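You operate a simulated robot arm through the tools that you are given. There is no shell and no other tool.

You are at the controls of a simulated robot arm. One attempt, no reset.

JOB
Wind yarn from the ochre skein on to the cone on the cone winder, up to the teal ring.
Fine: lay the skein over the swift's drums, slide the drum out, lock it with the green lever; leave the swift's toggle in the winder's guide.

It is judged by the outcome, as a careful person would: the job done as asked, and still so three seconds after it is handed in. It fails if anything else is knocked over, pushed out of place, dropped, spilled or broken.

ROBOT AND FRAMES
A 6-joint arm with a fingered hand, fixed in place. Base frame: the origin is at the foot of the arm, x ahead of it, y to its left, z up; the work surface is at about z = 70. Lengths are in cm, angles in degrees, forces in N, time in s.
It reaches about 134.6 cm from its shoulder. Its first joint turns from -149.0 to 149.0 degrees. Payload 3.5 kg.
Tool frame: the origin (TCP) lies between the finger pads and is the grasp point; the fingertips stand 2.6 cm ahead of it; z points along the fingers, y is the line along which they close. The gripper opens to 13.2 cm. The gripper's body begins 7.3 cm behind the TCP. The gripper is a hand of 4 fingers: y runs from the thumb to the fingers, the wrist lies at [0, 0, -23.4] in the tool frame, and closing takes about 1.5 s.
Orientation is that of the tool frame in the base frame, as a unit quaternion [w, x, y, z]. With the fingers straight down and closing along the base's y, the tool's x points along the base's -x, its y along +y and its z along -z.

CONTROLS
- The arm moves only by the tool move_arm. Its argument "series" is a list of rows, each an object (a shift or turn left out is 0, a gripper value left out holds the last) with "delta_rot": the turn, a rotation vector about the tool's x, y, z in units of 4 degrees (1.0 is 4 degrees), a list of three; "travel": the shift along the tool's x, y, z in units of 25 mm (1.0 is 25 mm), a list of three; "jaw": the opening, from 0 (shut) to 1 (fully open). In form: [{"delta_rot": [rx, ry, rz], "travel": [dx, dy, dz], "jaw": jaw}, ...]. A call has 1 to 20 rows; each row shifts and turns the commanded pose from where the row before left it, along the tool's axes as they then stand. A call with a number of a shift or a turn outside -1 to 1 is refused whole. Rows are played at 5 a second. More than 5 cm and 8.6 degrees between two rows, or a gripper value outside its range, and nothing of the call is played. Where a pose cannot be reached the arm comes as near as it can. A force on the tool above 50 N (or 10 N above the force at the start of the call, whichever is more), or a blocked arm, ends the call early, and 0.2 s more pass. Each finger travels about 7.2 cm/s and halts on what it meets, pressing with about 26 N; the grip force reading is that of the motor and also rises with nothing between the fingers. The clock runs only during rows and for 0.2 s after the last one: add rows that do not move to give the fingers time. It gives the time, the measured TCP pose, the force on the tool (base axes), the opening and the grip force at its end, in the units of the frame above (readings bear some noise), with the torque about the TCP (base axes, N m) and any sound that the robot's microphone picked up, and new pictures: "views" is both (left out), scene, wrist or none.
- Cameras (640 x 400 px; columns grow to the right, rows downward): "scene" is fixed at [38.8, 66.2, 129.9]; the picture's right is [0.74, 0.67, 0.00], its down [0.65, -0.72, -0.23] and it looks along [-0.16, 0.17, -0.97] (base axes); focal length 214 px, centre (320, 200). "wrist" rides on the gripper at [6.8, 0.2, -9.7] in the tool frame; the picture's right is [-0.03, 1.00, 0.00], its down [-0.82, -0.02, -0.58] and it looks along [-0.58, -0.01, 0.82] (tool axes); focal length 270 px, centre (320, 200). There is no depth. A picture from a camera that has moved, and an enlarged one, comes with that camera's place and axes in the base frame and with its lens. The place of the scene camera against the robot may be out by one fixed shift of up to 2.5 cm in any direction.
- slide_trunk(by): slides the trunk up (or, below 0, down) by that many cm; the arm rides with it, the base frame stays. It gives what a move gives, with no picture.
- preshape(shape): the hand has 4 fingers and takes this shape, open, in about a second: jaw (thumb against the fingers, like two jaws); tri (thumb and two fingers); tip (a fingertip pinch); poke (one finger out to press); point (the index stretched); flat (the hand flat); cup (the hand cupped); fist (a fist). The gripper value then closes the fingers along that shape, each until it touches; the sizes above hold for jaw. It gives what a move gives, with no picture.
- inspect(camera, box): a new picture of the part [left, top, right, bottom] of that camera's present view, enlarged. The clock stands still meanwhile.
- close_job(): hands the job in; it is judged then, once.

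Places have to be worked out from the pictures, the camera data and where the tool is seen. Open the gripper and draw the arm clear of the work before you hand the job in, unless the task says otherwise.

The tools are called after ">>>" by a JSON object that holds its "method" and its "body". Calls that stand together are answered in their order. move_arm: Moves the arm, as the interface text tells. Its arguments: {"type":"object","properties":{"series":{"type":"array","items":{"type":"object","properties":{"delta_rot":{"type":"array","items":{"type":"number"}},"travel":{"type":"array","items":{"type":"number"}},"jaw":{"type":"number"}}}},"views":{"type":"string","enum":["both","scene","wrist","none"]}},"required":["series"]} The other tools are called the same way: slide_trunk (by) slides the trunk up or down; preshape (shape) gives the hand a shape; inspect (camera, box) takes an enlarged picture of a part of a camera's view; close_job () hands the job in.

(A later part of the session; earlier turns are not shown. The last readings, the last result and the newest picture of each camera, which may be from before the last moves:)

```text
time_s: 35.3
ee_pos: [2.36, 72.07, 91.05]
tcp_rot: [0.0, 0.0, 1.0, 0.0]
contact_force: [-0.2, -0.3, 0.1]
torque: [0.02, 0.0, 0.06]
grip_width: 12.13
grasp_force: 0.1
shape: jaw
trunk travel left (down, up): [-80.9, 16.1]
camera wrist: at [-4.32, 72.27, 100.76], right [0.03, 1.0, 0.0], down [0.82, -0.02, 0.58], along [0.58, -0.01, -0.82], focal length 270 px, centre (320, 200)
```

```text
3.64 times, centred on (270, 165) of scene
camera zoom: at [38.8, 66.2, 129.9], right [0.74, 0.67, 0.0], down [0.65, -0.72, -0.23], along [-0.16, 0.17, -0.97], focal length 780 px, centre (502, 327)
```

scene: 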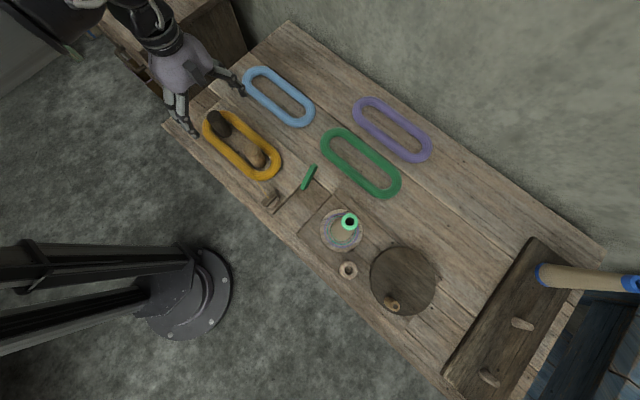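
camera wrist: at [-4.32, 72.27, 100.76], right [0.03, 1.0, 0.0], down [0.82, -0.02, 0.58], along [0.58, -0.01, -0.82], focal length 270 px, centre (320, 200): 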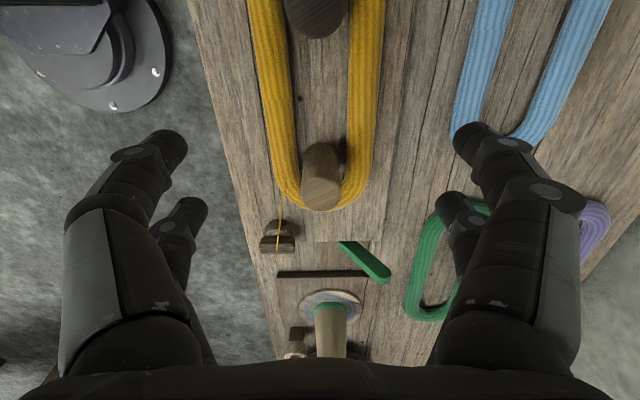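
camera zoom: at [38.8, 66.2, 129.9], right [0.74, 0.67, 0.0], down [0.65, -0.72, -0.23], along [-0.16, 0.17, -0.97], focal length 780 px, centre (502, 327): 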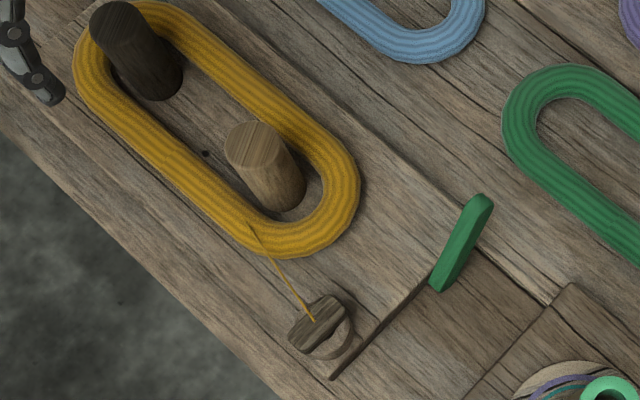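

The layout is right. Next I'll grip the light drum's upper part, above the skein, and draw it outward (+x). First I position over it at (10.2, 72.1) with a narrower opening.

>>> {"method": "move_arm", "body": {"series": [{"travel": [-1, 0, 0], "jaw": 0.55}, {"travel": [-1, 0, 0]}, {"travel": [-1, 0, 0]}, {"travel": [-0.12, 0, 0]}, {"travel": [0, 0, 0]}], "views": "none"}}

>>> {"method": "slide_trunk", "body": {"by": -9}}

>>> {"method": "move_arm", "body": {"series": [{"travel": [0, 0, 0]}]}}

```text
time_s: 36.5
ee_pos: [10.39, 72.09, 91.03]
tcp_rot: [0.0, 0.0, 1.0, -0.001]
contact_force: [0.1, 0.0, -1.1]
torque: [0.0, -0.02, 0.02]
grip_width: 7.33
grasp_force: 0.1
shape: jaw
trunk travel left (down, up): [-80.9, 16.1]
```

```text
time_s: 37.7
ee_pos: [10.24, 72.03, 81.97]
tcp_rot: [0.0, 0.0, 1.0, 0.0]
contact_force: [-1.0, 0.8, -0.9]
torque: [-0.02, 0.0, -0.02]
grip_width: 7.31
grasp_force: 0.0
shape: jaw
trunk travel left (down, up): [-71.9, 25.1]
```

```text
time_s: 38.1
ee_pos: [10.29, 72.06, 82.04]
tcp_rot: [0.0, 0.0, 1.0, 0.001]
contact_force: [-0.3, 0.0, 0.0]
torque: [0.03, 0.02, -0.01]
grip_width: 7.32
grasp_force: 0.1
shape: jaw
trunk travel left (down, up): [-71.9, 25.1]
camera wrist: at [3.55, 72.22, 91.76], right [0.03, 1.0, 0.0], down [0.82, -0.02, 0.58], along [0.58, -0.01, -0.82], focal length 270 px, centre (320, 200)
```

scene: 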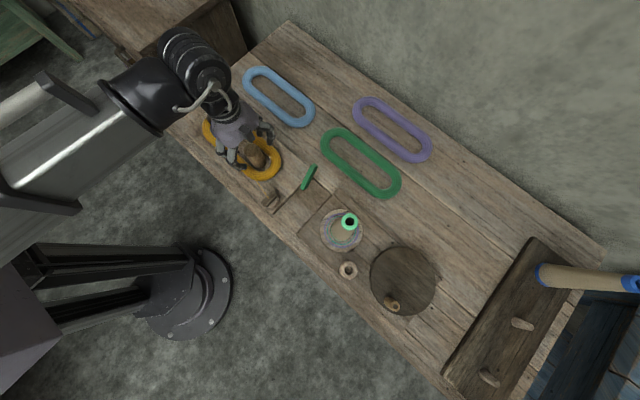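
wrist: 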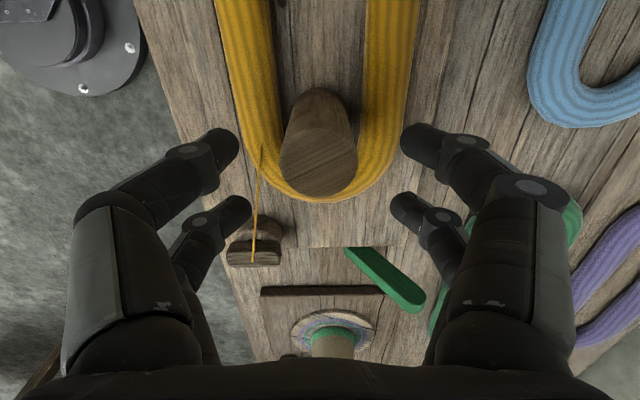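

The left fingers would cross the yarn tail if I gripped here. I'll instead push the drum outward from inside the loop with closed fingers, so I back off to x≈4.5, close, and lower between the drums.

>>> {"method": "slide_trunk", "body": {"by": 3}}

>>> {"method": "move_arm", "body": {"series": [{"travel": [0.8, 0, 0], "jaw": 0.3}, {"travel": [0.8, 0, 0], "jaw": 0.1}, {"travel": [0.8, 0, 0], "jaw": 0.0}, {"jaw": 0.0}, {"jaw": 0.0}, {"jaw": 0.0}]}}

```text
time_s: 38.9
ee_pos: [10.29, 72.17, 85.1]
tcp_rot: [0.001, 0.0, 1.0, 0.0]
contact_force: [-0.9, -0.1, 0.0]
torque: [0.03, -0.01, 0.02]
grip_width: 7.31
grasp_force: 0.0
shape: jaw
trunk travel left (down, up): [-74.9, 22.1]
```

```text
time_s: 40.3
ee_pos: [4.27, 72.07, 85.04]
tcp_rot: [0.0, 0.0, 1.0, 0.0]
contact_force: [0.0, -0.2, 0.2]
torque: [0.01, 0.0, 0.0]
grip_width: 0.0
grasp_force: 25.7
shape: jaw
trunk travel left (down, up): [-74.9, 22.1]
camera wrist: at [-2.48, 72.27, 94.76], right [0.03, 1.0, 0.0], down [0.82, -0.02, 0.58], along [0.58, -0.01, -0.82], focal length 270 px, centre (320, 200)
```

scene: 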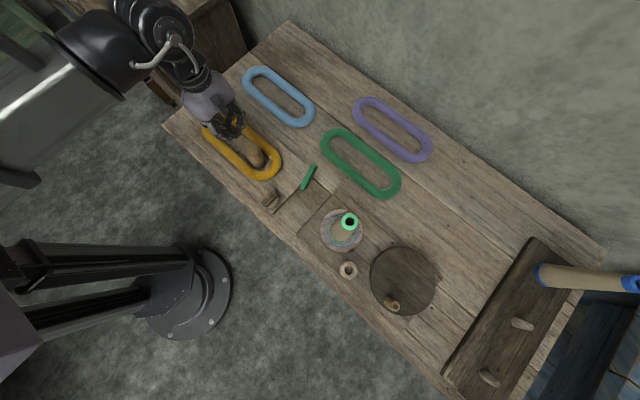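
wrist: 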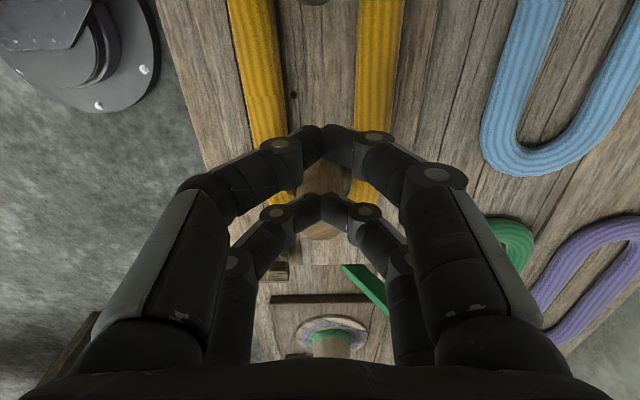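

Fingers are closed and in line with the drum axis. I'll lower so the tips sit between the drums, just above skein height.

>>> {"method": "slide_trunk", "body": {"by": -7.6}}

>>> {"method": "move_arm", "body": {"series": [{"travel": [0, 0, 0]}]}}

```text
time_s: 41.4
ee_pos: [4.3, 72.16, 77.42]
tcp_rot: [0.0, 0.0, 1.0, -0.001]
contact_force: [-0.1, -1.1, 0.3]
torque: [-0.01, -0.04, 0.03]
grip_width: 0.01
grasp_force: 26.0
shape: jaw
trunk travel left (down, up): [-67.3, 29.7]
```

```text
time_s: 41.8
ee_pos: [4.39, 72.13, 77.43]
tcp_rot: [0.0, 0.0, 1.0, 0.0]
contact_force: [0.9, 1.2, -1.4]
torque: [0.0, -0.03, -0.02]
grip_width: 0.0
grasp_force: 25.8
shape: jaw
trunk travel left (down, up): [-67.3, 29.7]
camera wrist: at [-2.47, 72.27, 87.16], right [0.03, 1.0, 0.0], down [0.82, -0.02, 0.58], along [0.58, -0.01, -0.82], focal length 270 px, centre (320, 200)
```

scene: 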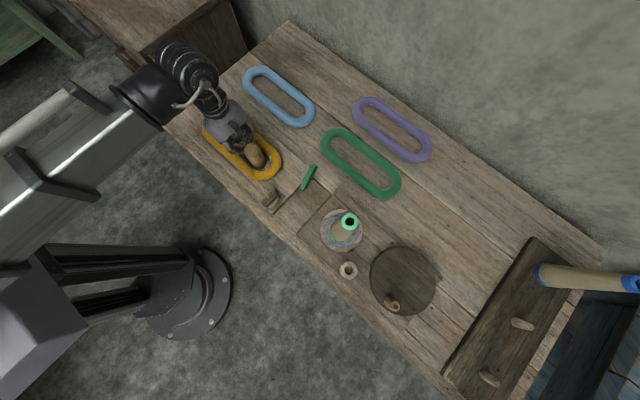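
wrist: 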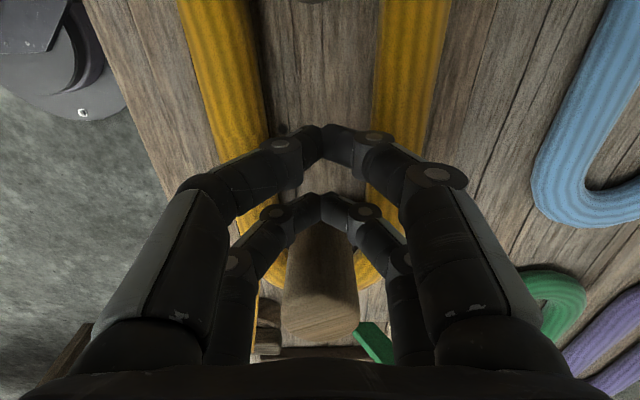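

The fingers are inside the loop, facing the light drum. I'll push +x in small steps and watch the force.

>>> {"method": "move_arm", "body": {"series": [{"travel": [-0.15, 0, 0]}, {"travel": [-0.15, 0, 0]}, {"travel": [-0.15, 0, 0]}, {"travel": [-0.15, 0, 0]}, {"travel": [-0.15, 0, 0]}, {"travel": [-0.15, 0, 0]}, {"travel": [0, 0, 0]}]}}

```text
time_s: 43.4
ee_pos: [6.56, 72.1, 77.47]
tcp_rot: [0.0, 0.0, 1.0, 0.0]
contact_force: [-1.4, -0.1, 0.5]
torque: [-0.03, 0.03, -0.03]
grip_width: 0.01
grasp_force: 25.8
shape: jaw
trunk travel left (down, up): [-67.3, 29.7]
camera wrist: at [-0.19, 72.25, 87.16], right [0.03, 1.0, 0.0], down [0.82, -0.02, 0.58], along [0.58, -0.01, -0.82], focal length 270 px, centre (320, 200)
```

scene: 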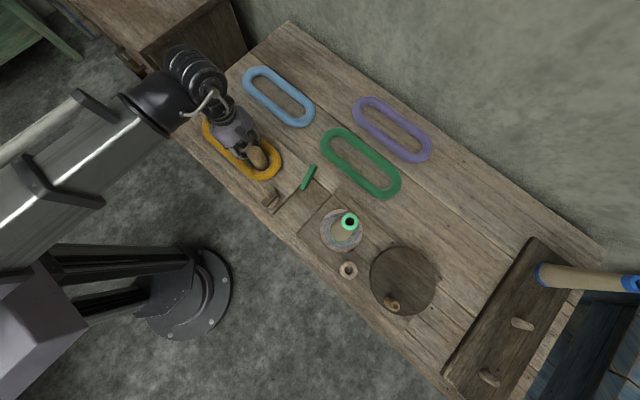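
wrist: 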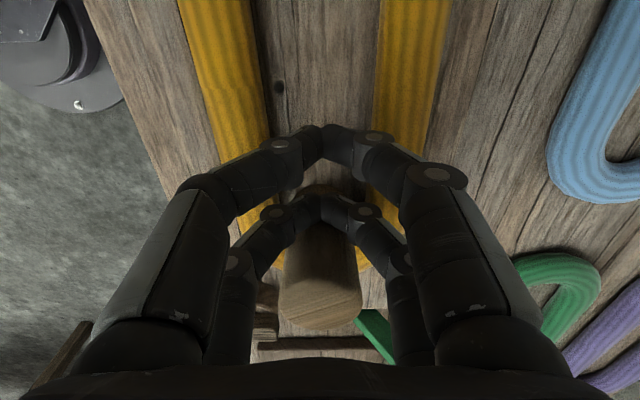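

The drum's still close ahead with very little force. I'll continue pushing.

>>> {"method": "move_arm", "body": {"series": [{"travel": [-0.15, 0, 0]}, {"travel": [-0.15, 0, 0]}, {"travel": [-0.15, 0, 0]}, {"travel": [-0.15, 0, 0]}, {"travel": [0, 0, 0]}]}}

>>> {"method": "inspect", "body": {"camera": "scene", "box": [190, 110, 350, 220]}}

```text
time_s: 44.6
ee_pos: [8.07, 72.04, 77.46]
tcp_rot: [0.0, 0.0, 1.0, 0.0]
contact_force: [-1.7, 0.7, -0.9]
torque: [-0.04, 0.06, 0.02]
grip_width: 0.0
grasp_force: 26.0
shape: jaw
trunk travel left (down, up): [-67.3, 29.7]
camera wrist: at [1.35, 72.22, 87.16], right [0.03, 1.0, 0.0], down [0.82, -0.02, 0.58], along [0.58, -0.01, -0.82], focal length 270 px, centre (320, 200)
```

scene: 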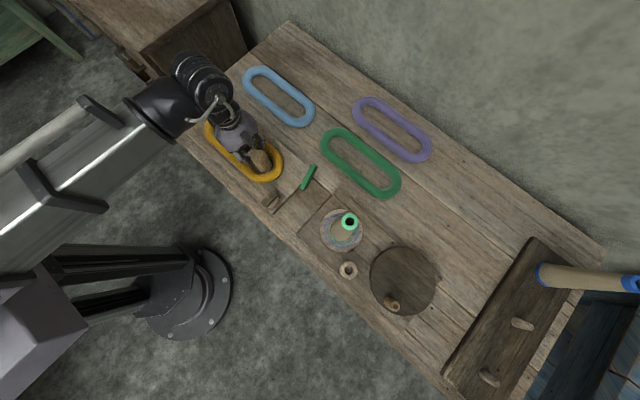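
wrist: 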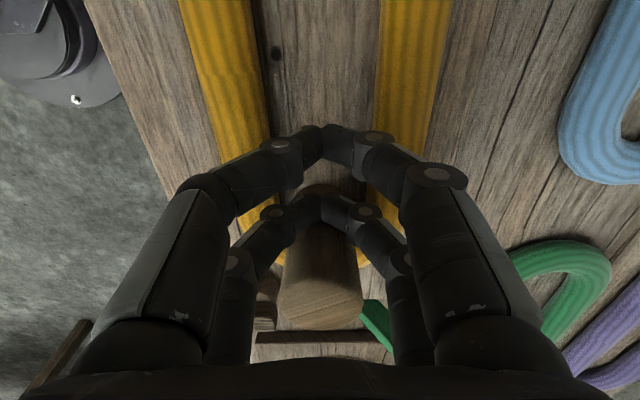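

```text
3.64 times, centred on (270, 165) of scene
camera zoom: at [38.8, 66.2, 129.9], right [0.74, 0.67, 0.0], down [0.65, -0.72, -0.23], along [-0.16, 0.17, -0.97], focal length 780 px, centre (502, 327)
```

zoom: 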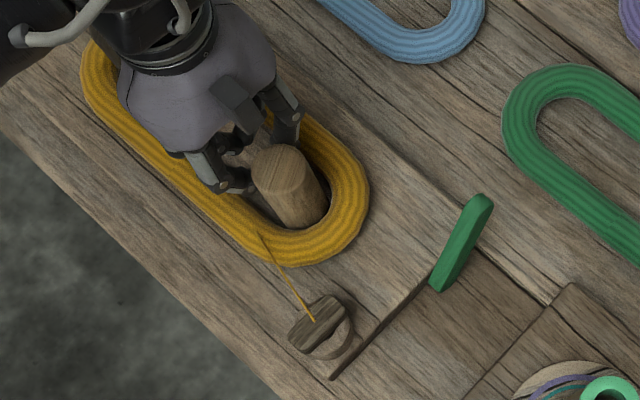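

The drum slides freely and is drawing the skein with it. I'll continue until it goes taut against the dark drum.

>>> {"method": "move_arm", "body": {"series": [{"travel": [-0.12, 0, 0]}, {"travel": [-0.12, 0, 0]}, {"travel": [-0.12, 0, 0]}, {"travel": [0, 0, 0]}]}}

>>> {"method": "inspect", "body": {"camera": "scene", "box": [190, 110, 350, 220]}}

```text
time_s: 45.6
ee_pos: [8.98, 71.99, 77.47]
tcp_rot: [0.0, 0.0, 1.0, 0.0]
contact_force: [-2.0, 1.0, 0.0]
torque: [-0.01, 0.04, 0.03]
grip_width: 0.02
grasp_force: 26.1
shape: jaw
trunk travel left (down, up): [-67.3, 29.7]
camera wrist: at [2.24, 72.18, 87.16], right [0.03, 1.0, 0.0], down [0.82, -0.02, 0.58], along [0.58, -0.01, -0.82], focal length 270 px, centre (320, 200)
```

scene: 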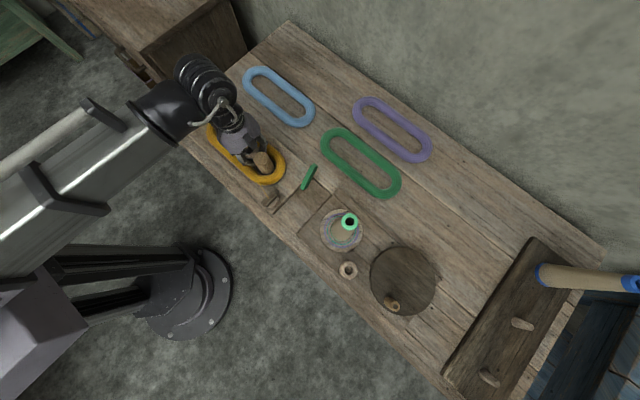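
wrist: 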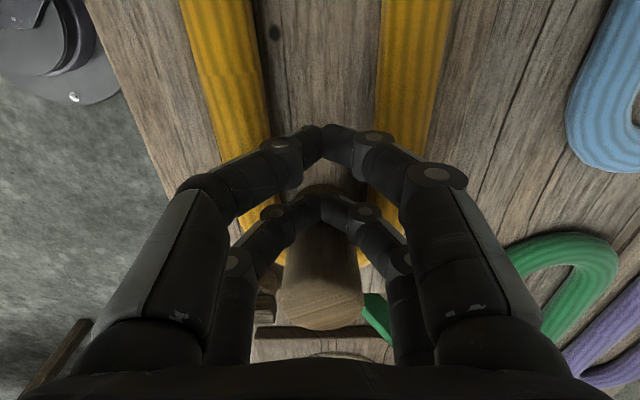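

```text
3.64 times, centred on (270, 165) of scene
camera zoom: at [38.8, 66.2, 129.9], right [0.74, 0.67, 0.0], down [0.65, -0.72, -0.23], along [-0.16, 0.17, -0.97], focal length 780 px, centre (502, 327)
```

zoom: 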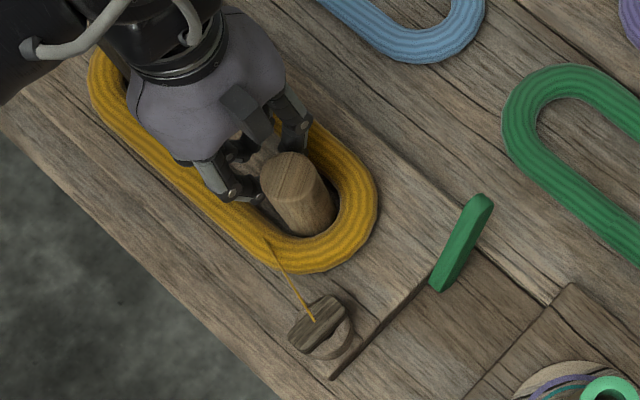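

Still sliding with only about 2 N. I'll continue in small steps.

>>> {"method": "move_arm", "body": {"series": [{"travel": [-0.1, 0, 0]}, {"travel": [-0.1, 0, 0]}, {"travel": [-0.1, 0, 0]}, {"travel": [0, 0, 0]}]}}

>>> {"method": "inspect", "body": {"camera": "scene", "box": [190, 110, 350, 220]}}

```text
time_s: 46.6
ee_pos: [9.22, 71.95, 77.47]
tcp_rot: [-0.004, 0.0, 1.0, 0.0]
contact_force: [-29.7, 0.0, 0.0]
torque: [-0.01, 0.56, -0.01]
grip_width: 0.0
grasp_force: 26.2
shape: jaw
trunk travel left (down, up): [-67.3, 29.7]
camera wrist: at [2.6, 72.17, 87.23], right [0.02, 1.0, 0.0], down [0.82, -0.02, 0.57], along [0.57, -0.01, -0.82], focal length 270 px, centre (320, 200)
```

scene: 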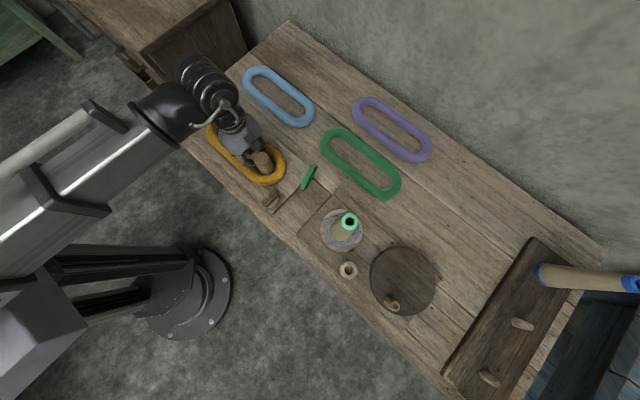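
wrist: 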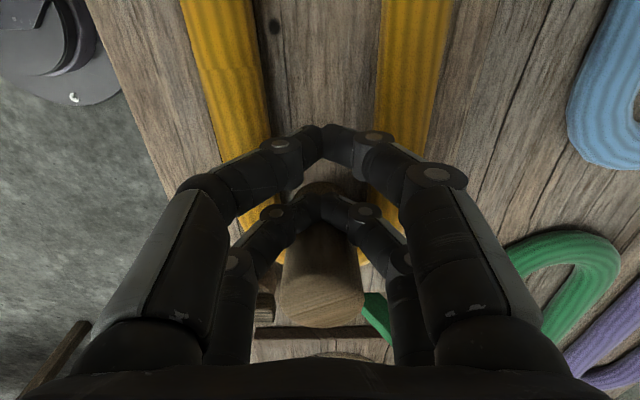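

```text
3.64 times, centred on (270, 165) of scene
camera zoom: at [38.8, 66.2, 129.9], right [0.74, 0.67, 0.0], down [0.65, -0.72, -0.23], along [-0.16, 0.17, -0.97], focal length 780 px, centre (502, 327)
```

zoom: 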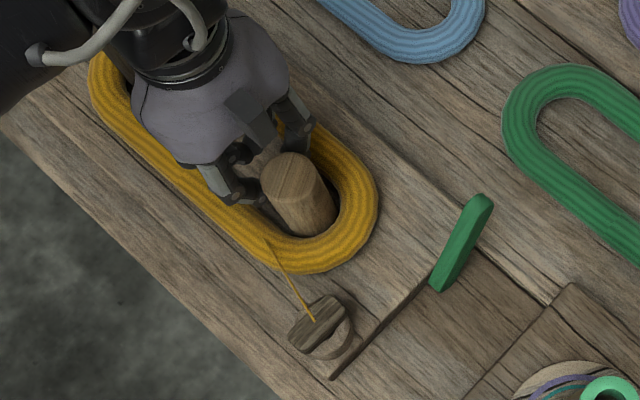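

Force jumped to 30 N at x=9.2, so the skein is taut. I'll back off and raise clear, then look at the lever.

>>> {"method": "move_arm", "body": {"series": [{"travel": [0.3, 0, 0]}, {"travel": [0.4, 0, 0]}, {"travel": [0, 0, 0]}], "views": "none"}}

>>> {"method": "slide_trunk", "body": {"by": 15}}

>>> {"method": "move_arm", "body": {"series": [{"travel": [0, 0, 0], "jaw": 0.5}, {"jaw": 0.95}, {"jaw": 0.95}, {"jaw": 0.95}, {"jaw": 0.95}]}}

>>> {"method": "inspect", "body": {"camera": "wrist", "box": [220, 80, 420, 300]}}

>>> {"method": "inspect", "body": {"camera": "scene", "box": [190, 110, 350, 220]}}

```text
time_s: 47.4
ee_pos: [7.98, 72.07, 77.47]
tcp_rot: [0.001, 0.0, 1.0, -0.001]
contact_force: [0.0, 0.1, -0.3]
torque: [0.0, 0.0, 0.04]
grip_width: 0.0
grasp_force: 26.4
shape: jaw
trunk travel left (down, up): [-67.3, 29.7]
```

```text
time_s: 49.1
ee_pos: [7.85, 72.05, 92.46]
tcp_rot: [0.0, 0.0, 1.0, 0.0]
contact_force: [-0.8, -0.4, 1.5]
torque: [0.0, -0.02, 0.01]
grip_width: 0.0
grasp_force: 25.9
shape: jaw
trunk travel left (down, up): [-82.3, 14.7]
```

```text
time_s: 50.4
ee_pos: [7.9, 72.08, 92.47]
tcp_rot: [-0.001, 0.0, 1.0, 0.0]
contact_force: [0.2, 0.1, 0.3]
torque: [-0.02, -0.03, 0.04]
grip_width: 12.53
grasp_force: 0.1
shape: jaw
trunk travel left (down, up): [-82.3, 14.7]
camera wrist: at [1.18, 72.24, 102.16], right [0.03, 1.0, 0.0], down [0.82, -0.02, 0.58], along [0.58, -0.01, -0.82], focal length 270 px, centre (320, 200)
```

scene: 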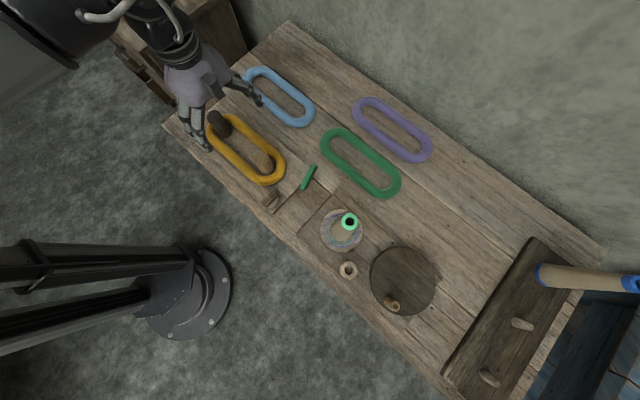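
wrist: 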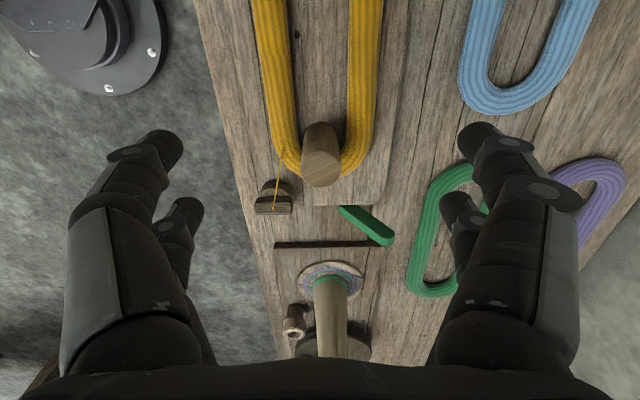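

```text
1.82 times, centred on (320, 190) of wrist
camera zoom: at [1.18, 72.24, 102.16], right [0.03, 1.0, 0.0], down [0.82, -0.02, 0.58], along [0.58, -0.01, -0.82], focal length 491 px, centre (320, 218)
```

zoom: 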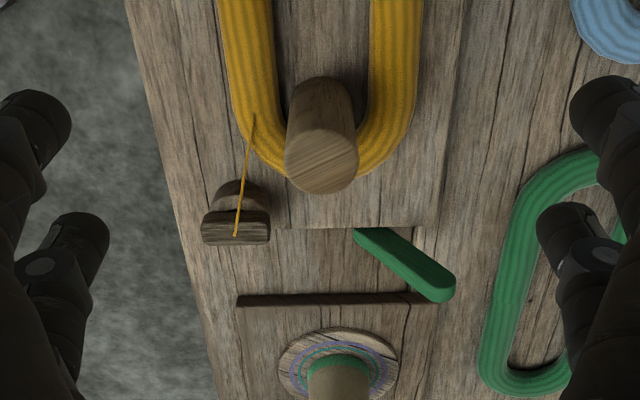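

```text
3.64 times, centred on (270, 165) of scene
camera zoom: at [38.8, 66.2, 129.9], right [0.74, 0.67, 0.0], down [0.65, -0.72, -0.23], along [-0.16, 0.17, -0.97], focal length 780 px, centre (502, 327)
```

zoom: 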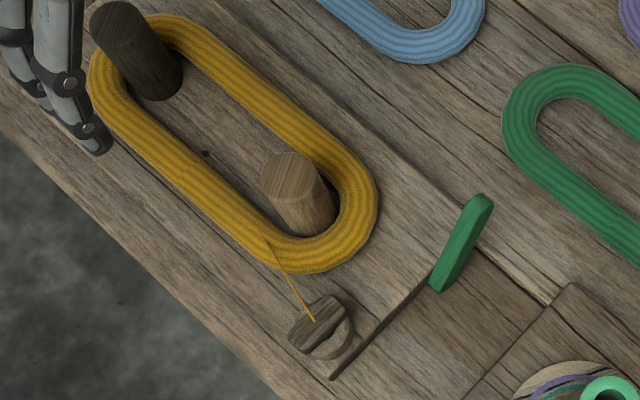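

The swift is taut. Now I'll zoom in on the lever to understand its pivot; triangulation puts it in the plane x≈24, rising from (y 75.5, z 72) to (y 80, z 78.5).

>>> {"method": "inspect", "body": {"camera": "wrist", "box": [320, 190, 410, 250]}}

>>> {"method": "inspect", "body": {"camera": "scene", "box": [285, 150, 335, 205]}}

>>> {"method": "inspect", "body": {"camera": "wrist", "box": [240, 160, 320, 220]}}

```text
6.67 times, centred on (365, 220) of wrist
camera zoom: at [1.18, 72.24, 102.16], right [0.03, 1.0, 0.0], down [0.82, -0.02, 0.58], along [0.58, -0.01, -0.82], focal length 1802 px, centre (20, 67)
```

zoom: 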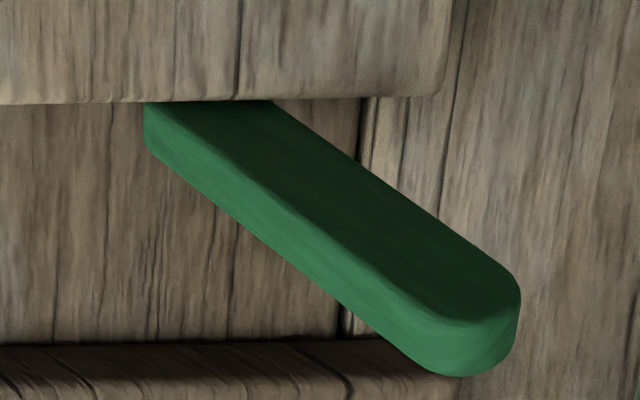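

```text
7.27 times, centred on (310, 178) of scene
camera zoom: at [38.8, 66.2, 129.9], right [0.74, 0.67, 0.0], down [0.65, -0.72, -0.23], along [-0.16, 0.17, -0.97], focal length 1560 px, centre (393, 364)
```

zoom: 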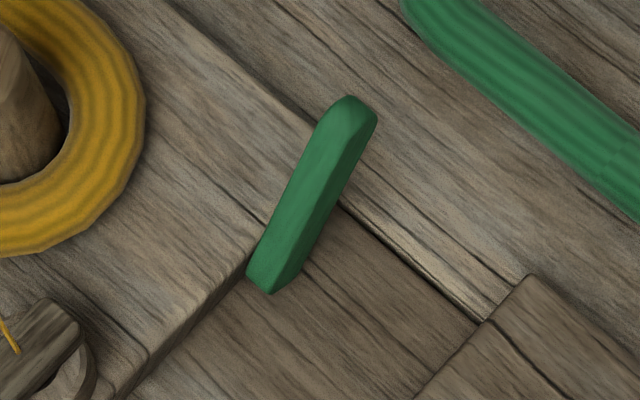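

```text
6.67 times, centred on (280, 190) of wrist
camera zoom: at [1.18, 72.24, 102.16], right [0.03, 1.0, 0.0], down [0.82, -0.02, 0.58], along [0.58, -0.01, -0.82], focal length 1802 px, centre (587, 267)
```

zoom: 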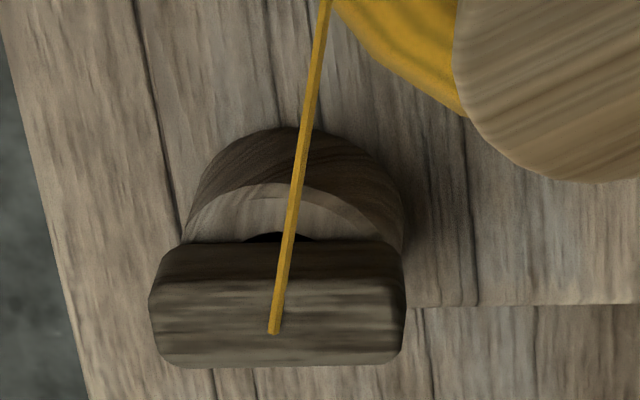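

The lever is an upright bar leaning toward +y, hinged near the board's end face about an x-axis. I'll move above it and loosely cage its upper end between the fingers.

>>> {"method": "move_arm", "body": {"series": [{"travel": [-1, 0.4, 0]}, {"travel": [-1, 0.4, 0]}, {"travel": [-1, 0.4, 0]}, {"travel": [-1, 0.4, 0]}, {"travel": [-1, 0.4, 0]}, {"travel": [-1, 0.4, 0], "jaw": 0.6}, {"travel": [-0.44, 0.37, 0]}, {"travel": [0, 0, 0]}, {"travel": [0, 0, 0]}]}}

```text
time_s: 52.4
ee_pos: [24.15, 79.02, 92.38]
tcp_rot: [0.0, 0.0, 1.0, 0.0]
contact_force: [-0.5, 0.3, -0.5]
torque: [0.01, -0.02, -0.04]
grip_width: 7.99
grasp_force: 0.0
shape: jaw
trunk travel left (down, up): [-82.3, 14.7]
camera wrist: at [17.34, 79.25, 102.17], right [0.03, 1.0, 0.0], down [0.82, -0.02, 0.58], along [0.58, -0.01, -0.82], focal length 270 px, centre (320, 200)
```

scene: 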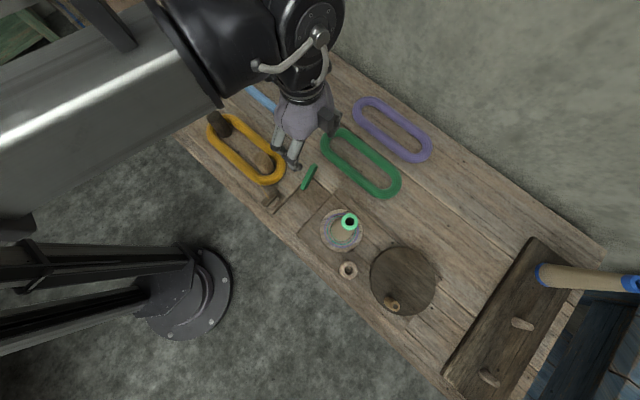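
wrist: 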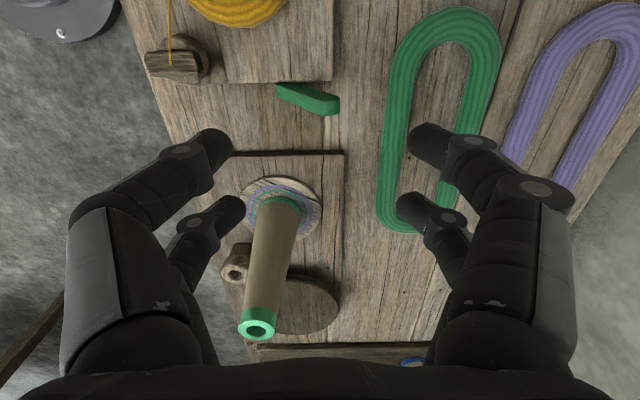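

The lever tip is confirmed at about (24.1, 80.0, 78.5), between my finger rows. I'll lower so the fingers straddle its upper end.

>>> {"method": "slide_trunk", "body": {"by": -10}}

>>> {"method": "move_arm", "body": {"series": [{"travel": [0, 0, 0]}]}}

```text
time_s: 53.7
ee_pos: [24.08, 79.08, 82.53]
tcp_rot: [0.0, 0.0, 1.0, -0.001]
contact_force: [0.7, 0.5, 0.8]
torque: [-0.01, -0.01, 0.02]
grip_width: 7.99
grasp_force: 0.1
shape: jaw
trunk travel left (down, up): [-72.3, 24.7]
```

```text
time_s: 54.1
ee_pos: [24.09, 79.18, 82.53]
tcp_rot: [0.0, 0.0, 1.0, 0.0]
contact_force: [-0.1, -0.1, -0.2]
torque: [0.02, 0.01, -0.02]
grip_width: 7.99
grasp_force: 0.1
shape: jaw
trunk travel left (down, up): [-72.3, 24.7]
camera wrist: at [17.33, 79.25, 92.17], right [0.03, 1.0, 0.0], down [0.82, -0.02, 0.58], along [0.58, -0.01, -0.82], focal length 270 px, centre (320, 200)
```

scene: 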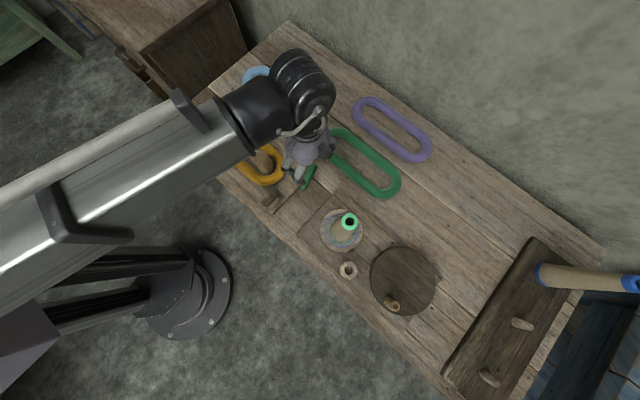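
wrist: 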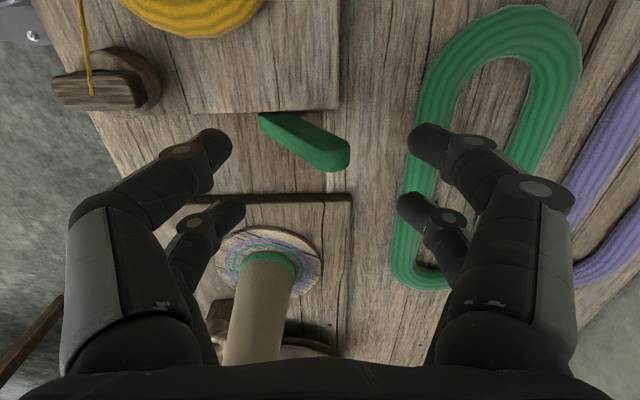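

The lever tip sits centrally between the fingers. I'll lower 4.4 cm more and close to about 4 cm around it.

>>> {"method": "slide_trunk", "body": {"by": -4.4}}

>>> {"method": "move_arm", "body": {"series": [{"travel": [0, 0.2, 0], "jaw": 0.5}, {"jaw": 0.42}, {"jaw": 0.42}, {"jaw": 0.42}]}}

```text
time_s: 55.0
ee_pos: [24.14, 79.06, 78.06]
tcp_rot: [0.0, 0.0, 1.0, 0.0]
contact_force: [-0.2, -0.1, -0.1]
torque: [-0.01, -0.03, 0.01]
grip_width: 7.97
grasp_force: 0.0
shape: jaw
trunk travel left (down, up): [-67.9, 29.1]
```

```text
time_s: 56.0
ee_pos: [24.07, 79.66, 77.99]
tcp_rot: [0.0, 0.0, 1.0, 0.0]
contact_force: [0.8, -0.1, 0.5]
torque: [0.01, 0.03, -0.03]
grip_width: 5.6
grasp_force: 0.0
shape: jaw
trunk travel left (down, up): [-67.9, 29.1]
camera wrist: at [17.36, 79.79, 87.76], right [0.03, 1.0, 0.0], down [0.82, -0.02, 0.58], along [0.58, -0.01, -0.82], focal length 270 px, centre (320, 200)
```

scene: 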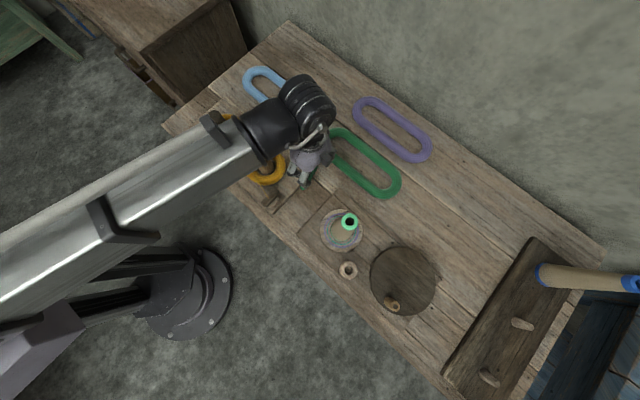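
wrist: 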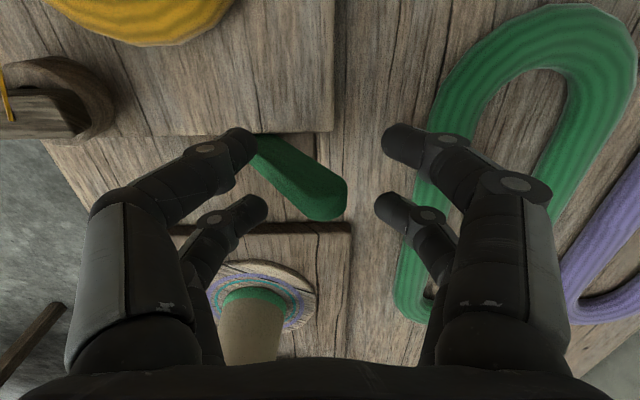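

The fingers now straddle the lever. I'll gently push it toward -y with the right-hand fingers to see if it swings that way, watching the force.

>>> {"method": "move_arm", "body": {"series": [{"travel": [0, -0.2, 0]}, {"travel": [0, -0.2, 0]}, {"travel": [0, -0.2, 0]}, {"travel": [0, -0.2, 0]}, {"travel": [0, -0.2, 0]}, {"travel": [0, -0.2, 0]}, {"travel": [0, 0, 0]}]}}

```text
time_s: 57.5
ee_pos: [24.11, 76.43, 78.0]
tcp_rot: [0.0, 0.0, 1.0, 0.0]
contact_force: [-0.2, -0.3, 0.2]
torque: [0.01, -0.03, -0.02]
grip_width: 5.6
grasp_force: 0.1
shape: jaw
trunk travel left (down, up): [-67.9, 29.1]
camera wrist: at [17.39, 76.71, 87.76], right [0.03, 1.0, 0.0], down [0.82, -0.02, 0.58], along [0.58, -0.01, -0.82], focal length 270 px, centre (320, 200)
```

scene: 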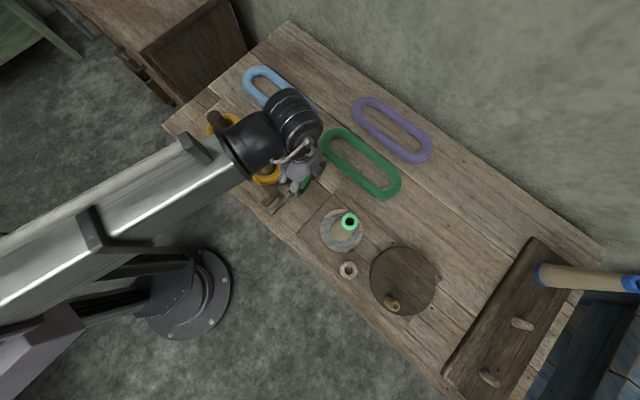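
wrist: 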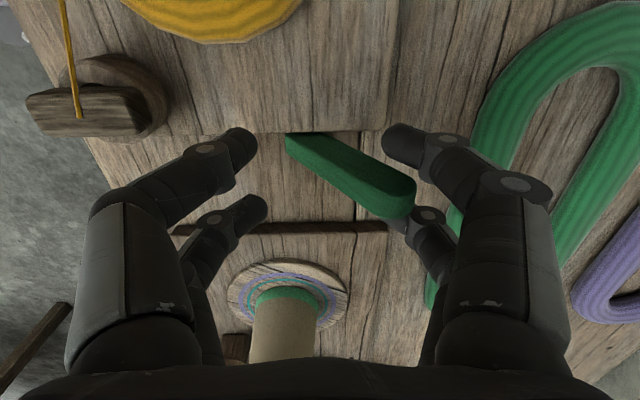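

Contact is just starting at the lever tip. I'll continue pushing -y.

>>> {"method": "move_arm", "body": {"series": [{"travel": [0, -0.15, 0]}, {"travel": [0, -0.15, 0]}, {"travel": [0, -0.15, 0]}, {"travel": [0, -0.15, 0]}, {"travel": [0, 0, 0]}]}}

```text
time_s: 58.8
ee_pos: [24.09, 75.14, 78.03]
tcp_rot: [0.001, 0.001, 1.0, 0.0]
contact_force: [-0.5, 0.2, -0.9]
torque: [0.01, 0.01, 0.03]
grip_width: 5.59
grasp_force: 0.1
shape: jaw
trunk travel left (down, up): [-67.9, 29.1]
camera wrist: at [17.31, 75.25, 87.76], right [0.03, 1.0, 0.0], down [0.82, -0.02, 0.58], along [0.58, -0.01, -0.82], focal length 270 px, centre (320, 200)
```

scene: 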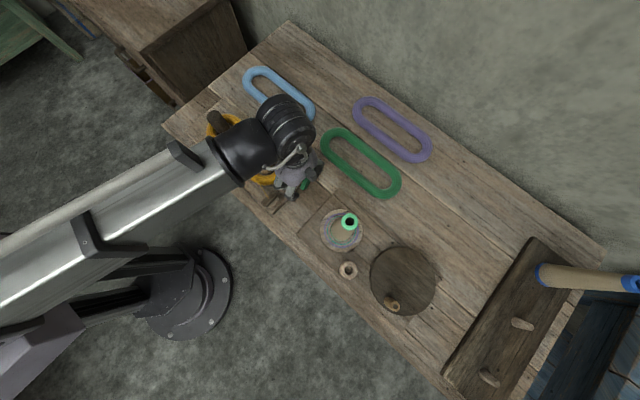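
wrist: 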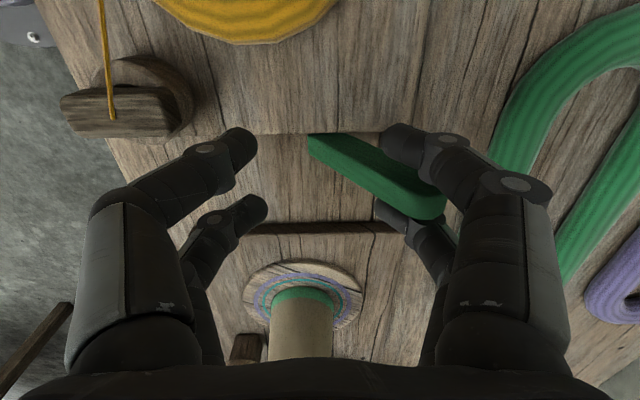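

No force: the lever passed into the gap between the two right fingers. I'll back off, shift +1.6 cm in x so one finger lines up with it, and push again.

>>> {"method": "move_arm", "body": {"series": [{"travel": [0, 0.5, 0]}, {"travel": [0, 0.5, 0]}, {"travel": [0, 0.5, 0]}, {"travel": [-0.65, 0, 0]}, {"travel": [0, 0, 0]}, {"travel": [0, -0.3, 0]}, {"travel": [0, -0.3, 0]}, {"travel": [0, -0.3, 0]}, {"travel": [0, 0, 0]}]}}

```text
time_s: 60.8
ee_pos: [25.69, 76.62, 78.15]
tcp_rot: [-0.001, 0.0, 1.0, 0.0]
contact_force: [0.3, 1.0, 0.7]
torque: [0.01, -0.02, -0.05]
grip_width: 5.64
grasp_force: 0.1
shape: jaw
trunk travel left (down, up): [-67.9, 29.1]
camera wrist: at [18.93, 76.7, 87.76], right [0.03, 1.0, 0.0], down [0.82, -0.02, 0.58], along [0.58, -0.01, -0.82], focal length 270 px, centre (320, 200)
```

scene: 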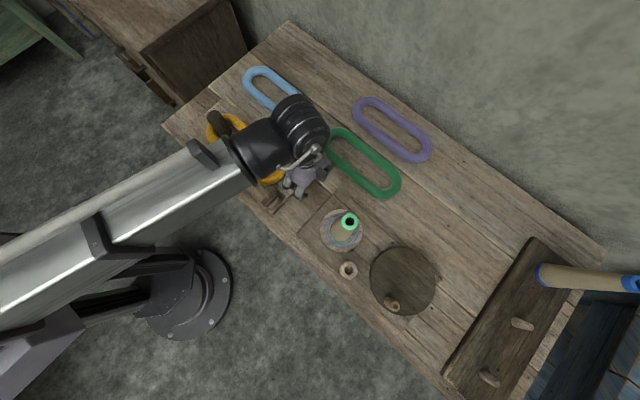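
wrist: 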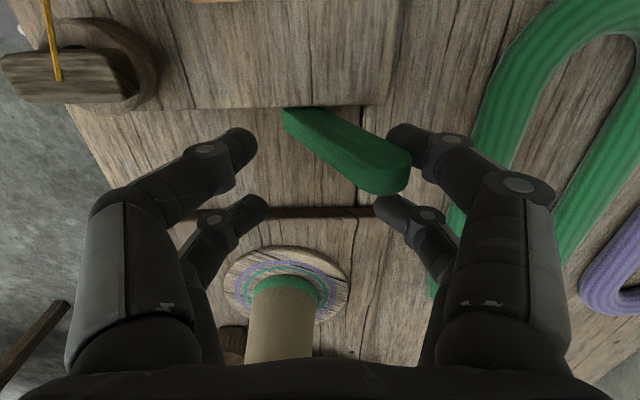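

Now the near right finger lines up with the lever. I'll push -y in small steps.

>>> {"method": "move_arm", "body": {"series": [{"travel": [0, -0.15, 0]}, {"travel": [0, -0.15, 0]}, {"travel": [0, -0.15, 0]}, {"travel": [0, -0.15, 0]}, {"travel": [0, 0, 0]}]}}

```text
time_s: 62.0
ee_pos: [25.82, 75.01, 78.07]
tcp_rot: [0.0, 0.0, 1.0, 0.0]
contact_force: [0.4, 0.3, 0.0]
torque: [0.03, 0.03, 0.02]
grip_width: 5.64
grasp_force: 0.0
shape: jaw
trunk travel left (down, up): [-67.9, 29.1]
camera wrist: at [18.98, 75.18, 87.76], right [0.03, 1.0, 0.0], down [0.82, -0.02, 0.58], along [0.58, -0.01, -0.82], focal length 270 px, centre (320, 200)
```

scene: 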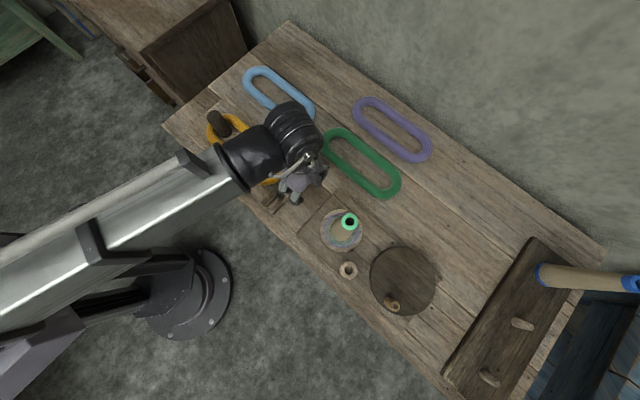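
wrist: 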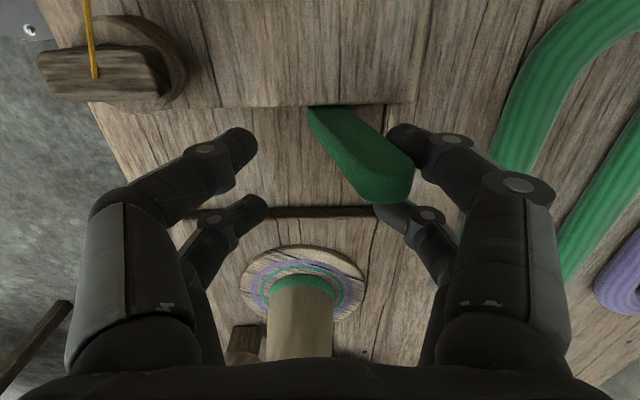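

The lever moves with the finger at negligible force, so this direction is free. Continuing.

>>> {"method": "move_arm", "body": {"series": [{"travel": [0, -0.2, 0]}, {"travel": [0, -0.2, 0]}, {"travel": [0, -0.2, 0]}, {"travel": [0, -0.2, 0]}, {"travel": [0, -0.2, 0]}, {"travel": [0, 0, 0]}]}}

```text
time_s: 63.4
ee_pos: [25.82, 72.59, 78.06]
tcp_rot: [0.0, 0.0, 1.0, -0.001]
contact_force: [-0.2, 0.1, 0.6]
torque: [0.05, 0.02, -0.04]
grip_width: 5.63
grasp_force: 0.1
shape: jaw
trunk travel left (down, up): [-67.9, 29.1]
camera wrist: at [19.01, 72.75, 87.77], right [0.03, 1.0, 0.0], down [0.82, -0.02, 0.58], along [0.58, -0.01, -0.82], focal length 270 px, centre (320, 200)
```

scene: 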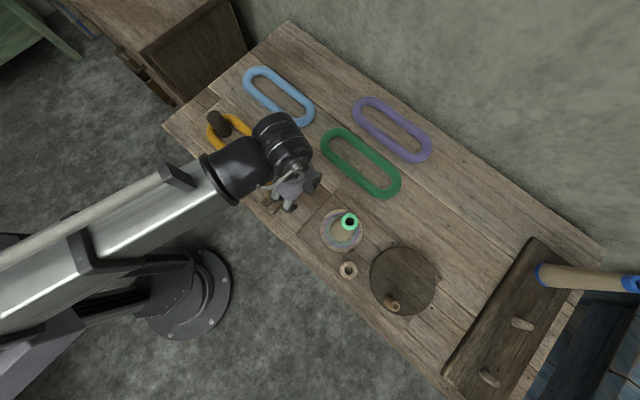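
wrist: 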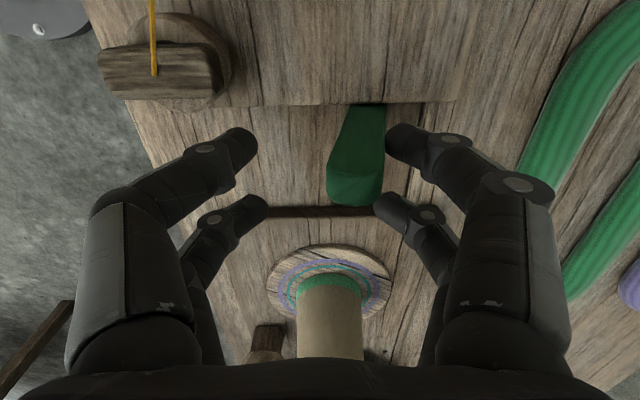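

The lever is near vertical now. I'll keep pushing -y to its stop.

>>> {"method": "move_arm", "body": {"series": [{"travel": [0, -0.2, 0]}, {"travel": [0, -0.2, 0]}, {"travel": [0, -0.2, 0]}, {"travel": [0, -0.2, 0]}, {"travel": [0, -0.2, 0]}, {"travel": [0, 0, 0]}]}}

```text
time_s: 64.8
ee_pos: [25.64, 70.13, 78.03]
tcp_rot: [0.0, 0.0, 1.0, 0.0]
contact_force: [-0.6, 3.6, 1.5]
torque: [0.13, 0.03, -0.03]
grip_width: 5.75
grasp_force: 0.1
shape: jaw
trunk travel left (down, up): [-67.9, 29.1]
camera wrist: at [18.95, 70.23, 87.76], right [0.03, 1.0, 0.0], down [0.82, -0.02, 0.58], along [0.58, -0.01, -0.82], focal length 270 px, centre (320, 200)
```

scene: 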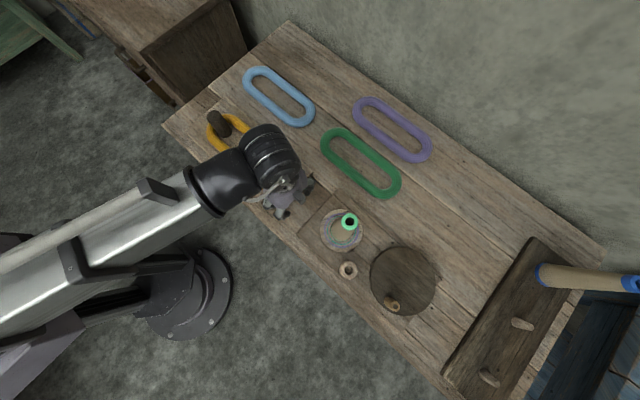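
wrist: 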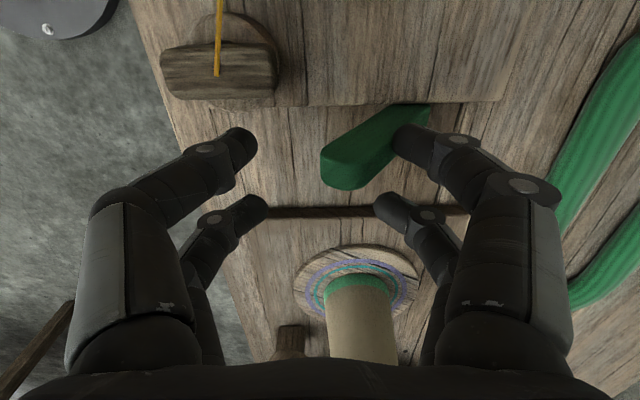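

The lever has swung past vertical and the force is rising (3.6 N), so it's near its stop. I'll press a little further to make sure it seats.

>>> {"method": "move_arm", "body": {"series": [{"travel": [0, -0.1, 0]}, {"travel": [0, -0.1, 0]}, {"travel": [0, -0.1, 0]}, {"travel": [0, 0, 0]}]}}

```text
time_s: 65.8
ee_pos: [25.63, 69.43, 78.02]
tcp_rot: [0.0, 0.0, 1.0, 0.0]
contact_force: [1.6, 5.7, 3.2]
torque: [0.24, 0.02, -0.14]
grip_width: 5.94
grasp_force: 0.1
shape: jaw
trunk travel left (down, up): [-67.9, 29.1]
camera wrist: at [18.9, 69.52, 87.75], right [0.03, 1.0, 0.0], down [0.82, -0.02, 0.58], along [0.58, -0.01, -0.82], focal length 270 px, centre (320, 200)
```

scene: 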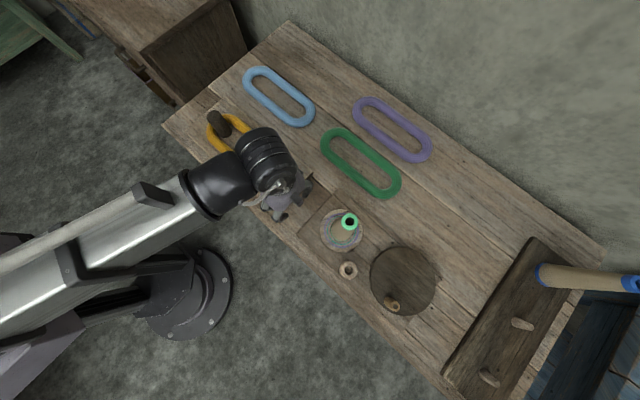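
wrist: 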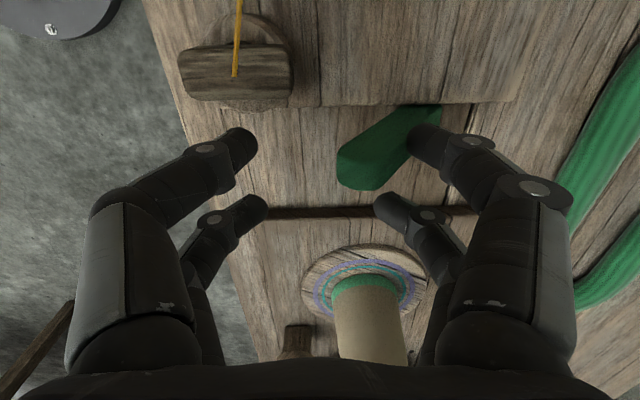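

The lever is stationary against its stop, leaning about 35° the other way, with its tip near (24, 71, 78.6). I'll back off and raise clear.

>>> {"method": "move_arm", "body": {"series": [{"travel": [0, 0.4, 0]}, {"travel": [0, 0.4, 0], "jaw": 0.6}, {"travel": [0, 0, 0]}], "views": "none"}}

>>> {"method": "slide_trunk", "body": {"by": 16}}

>>> {"method": "move_arm", "body": {"series": [{"travel": [1, 0, 0]}, {"travel": [1, 0, 0]}, {"travel": [1, 0, 0]}, {"travel": [1, 0, 0]}, {"travel": [1, 0, 0]}, {"travel": [1, 0, 0]}, {"travel": [0, 0, 0]}]}}

>>> {"method": "inspect", "body": {"camera": "wrist", "box": [240, 140, 400, 260]}}

```text
time_s: 66.5
ee_pos: [25.51, 71.28, 77.99]
tcp_rot: [0.0, 0.0, 1.0, -0.001]
contact_force: [0.1, 0.6, -0.6]
torque: [-0.04, -0.02, 0.02]
grip_width: 7.85
grasp_force: 0.1
shape: jaw
trunk travel left (down, up): [-67.9, 29.1]
```

```text
time_s: 68.4
ee_pos: [25.59, 71.28, 93.99]
tcp_rot: [0.0, 0.0, 1.0, 0.0]
contact_force: [0.7, 0.6, 0.3]
torque: [-0.01, -0.03, -0.01]
grip_width: 7.88
grasp_force: 0.1
shape: jaw
trunk travel left (down, up): [-83.9, 13.1]
```

```text
time_s: 70.0
ee_pos: [10.53, 71.13, 94.12]
tcp_rot: [0.0, 0.0, 1.0, 0.001]
contact_force: [-0.3, -0.4, 0.4]
torque: [0.01, 0.02, 0.01]
grip_width: 7.86
grasp_force: 0.1
shape: jaw
trunk travel left (down, up): [-83.9, 13.1]
camera wrist: at [3.73, 71.33, 103.76], right [0.03, 1.0, 0.0], down [0.82, -0.02, 0.58], along [0.58, -0.01, -0.82], focal length 270 px, centre (320, 200)
```

scene: 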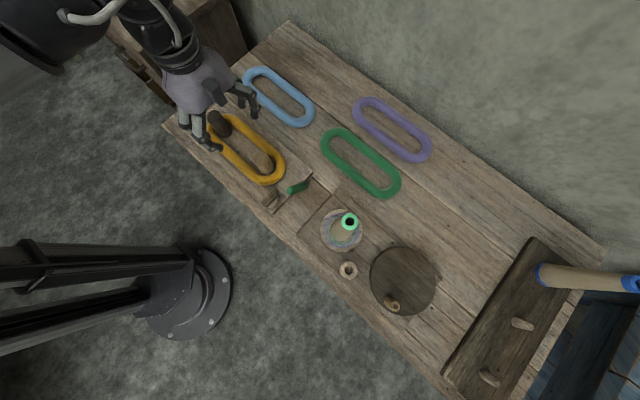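
wrist: 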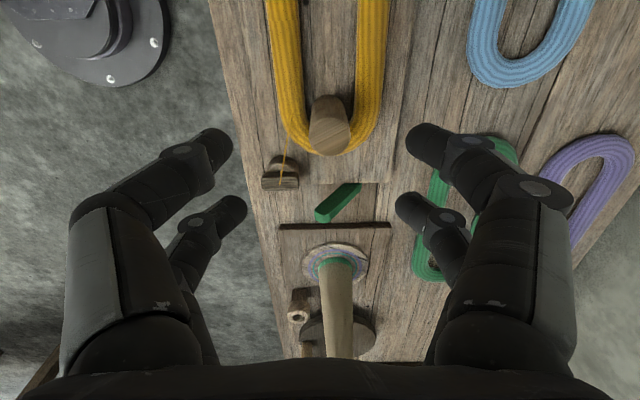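

```text
3.33 times, centred on (320, 200) of wrist
camera zoom: at [3.73, 71.33, 103.76], right [0.03, 1.0, 0.0], down [0.82, -0.02, 0.58], along [0.58, -0.01, -0.82], focal length 901 px, centre (320, 200)
```

zoom: 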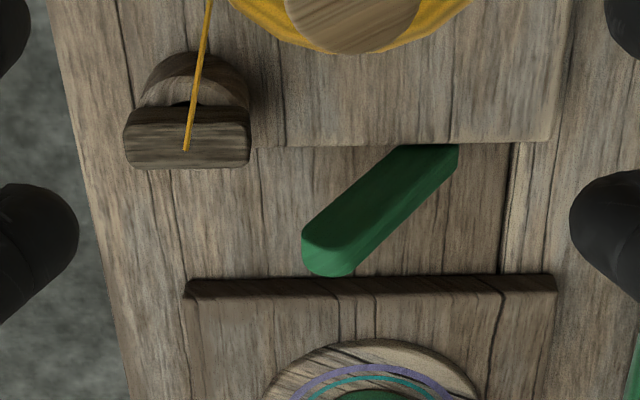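

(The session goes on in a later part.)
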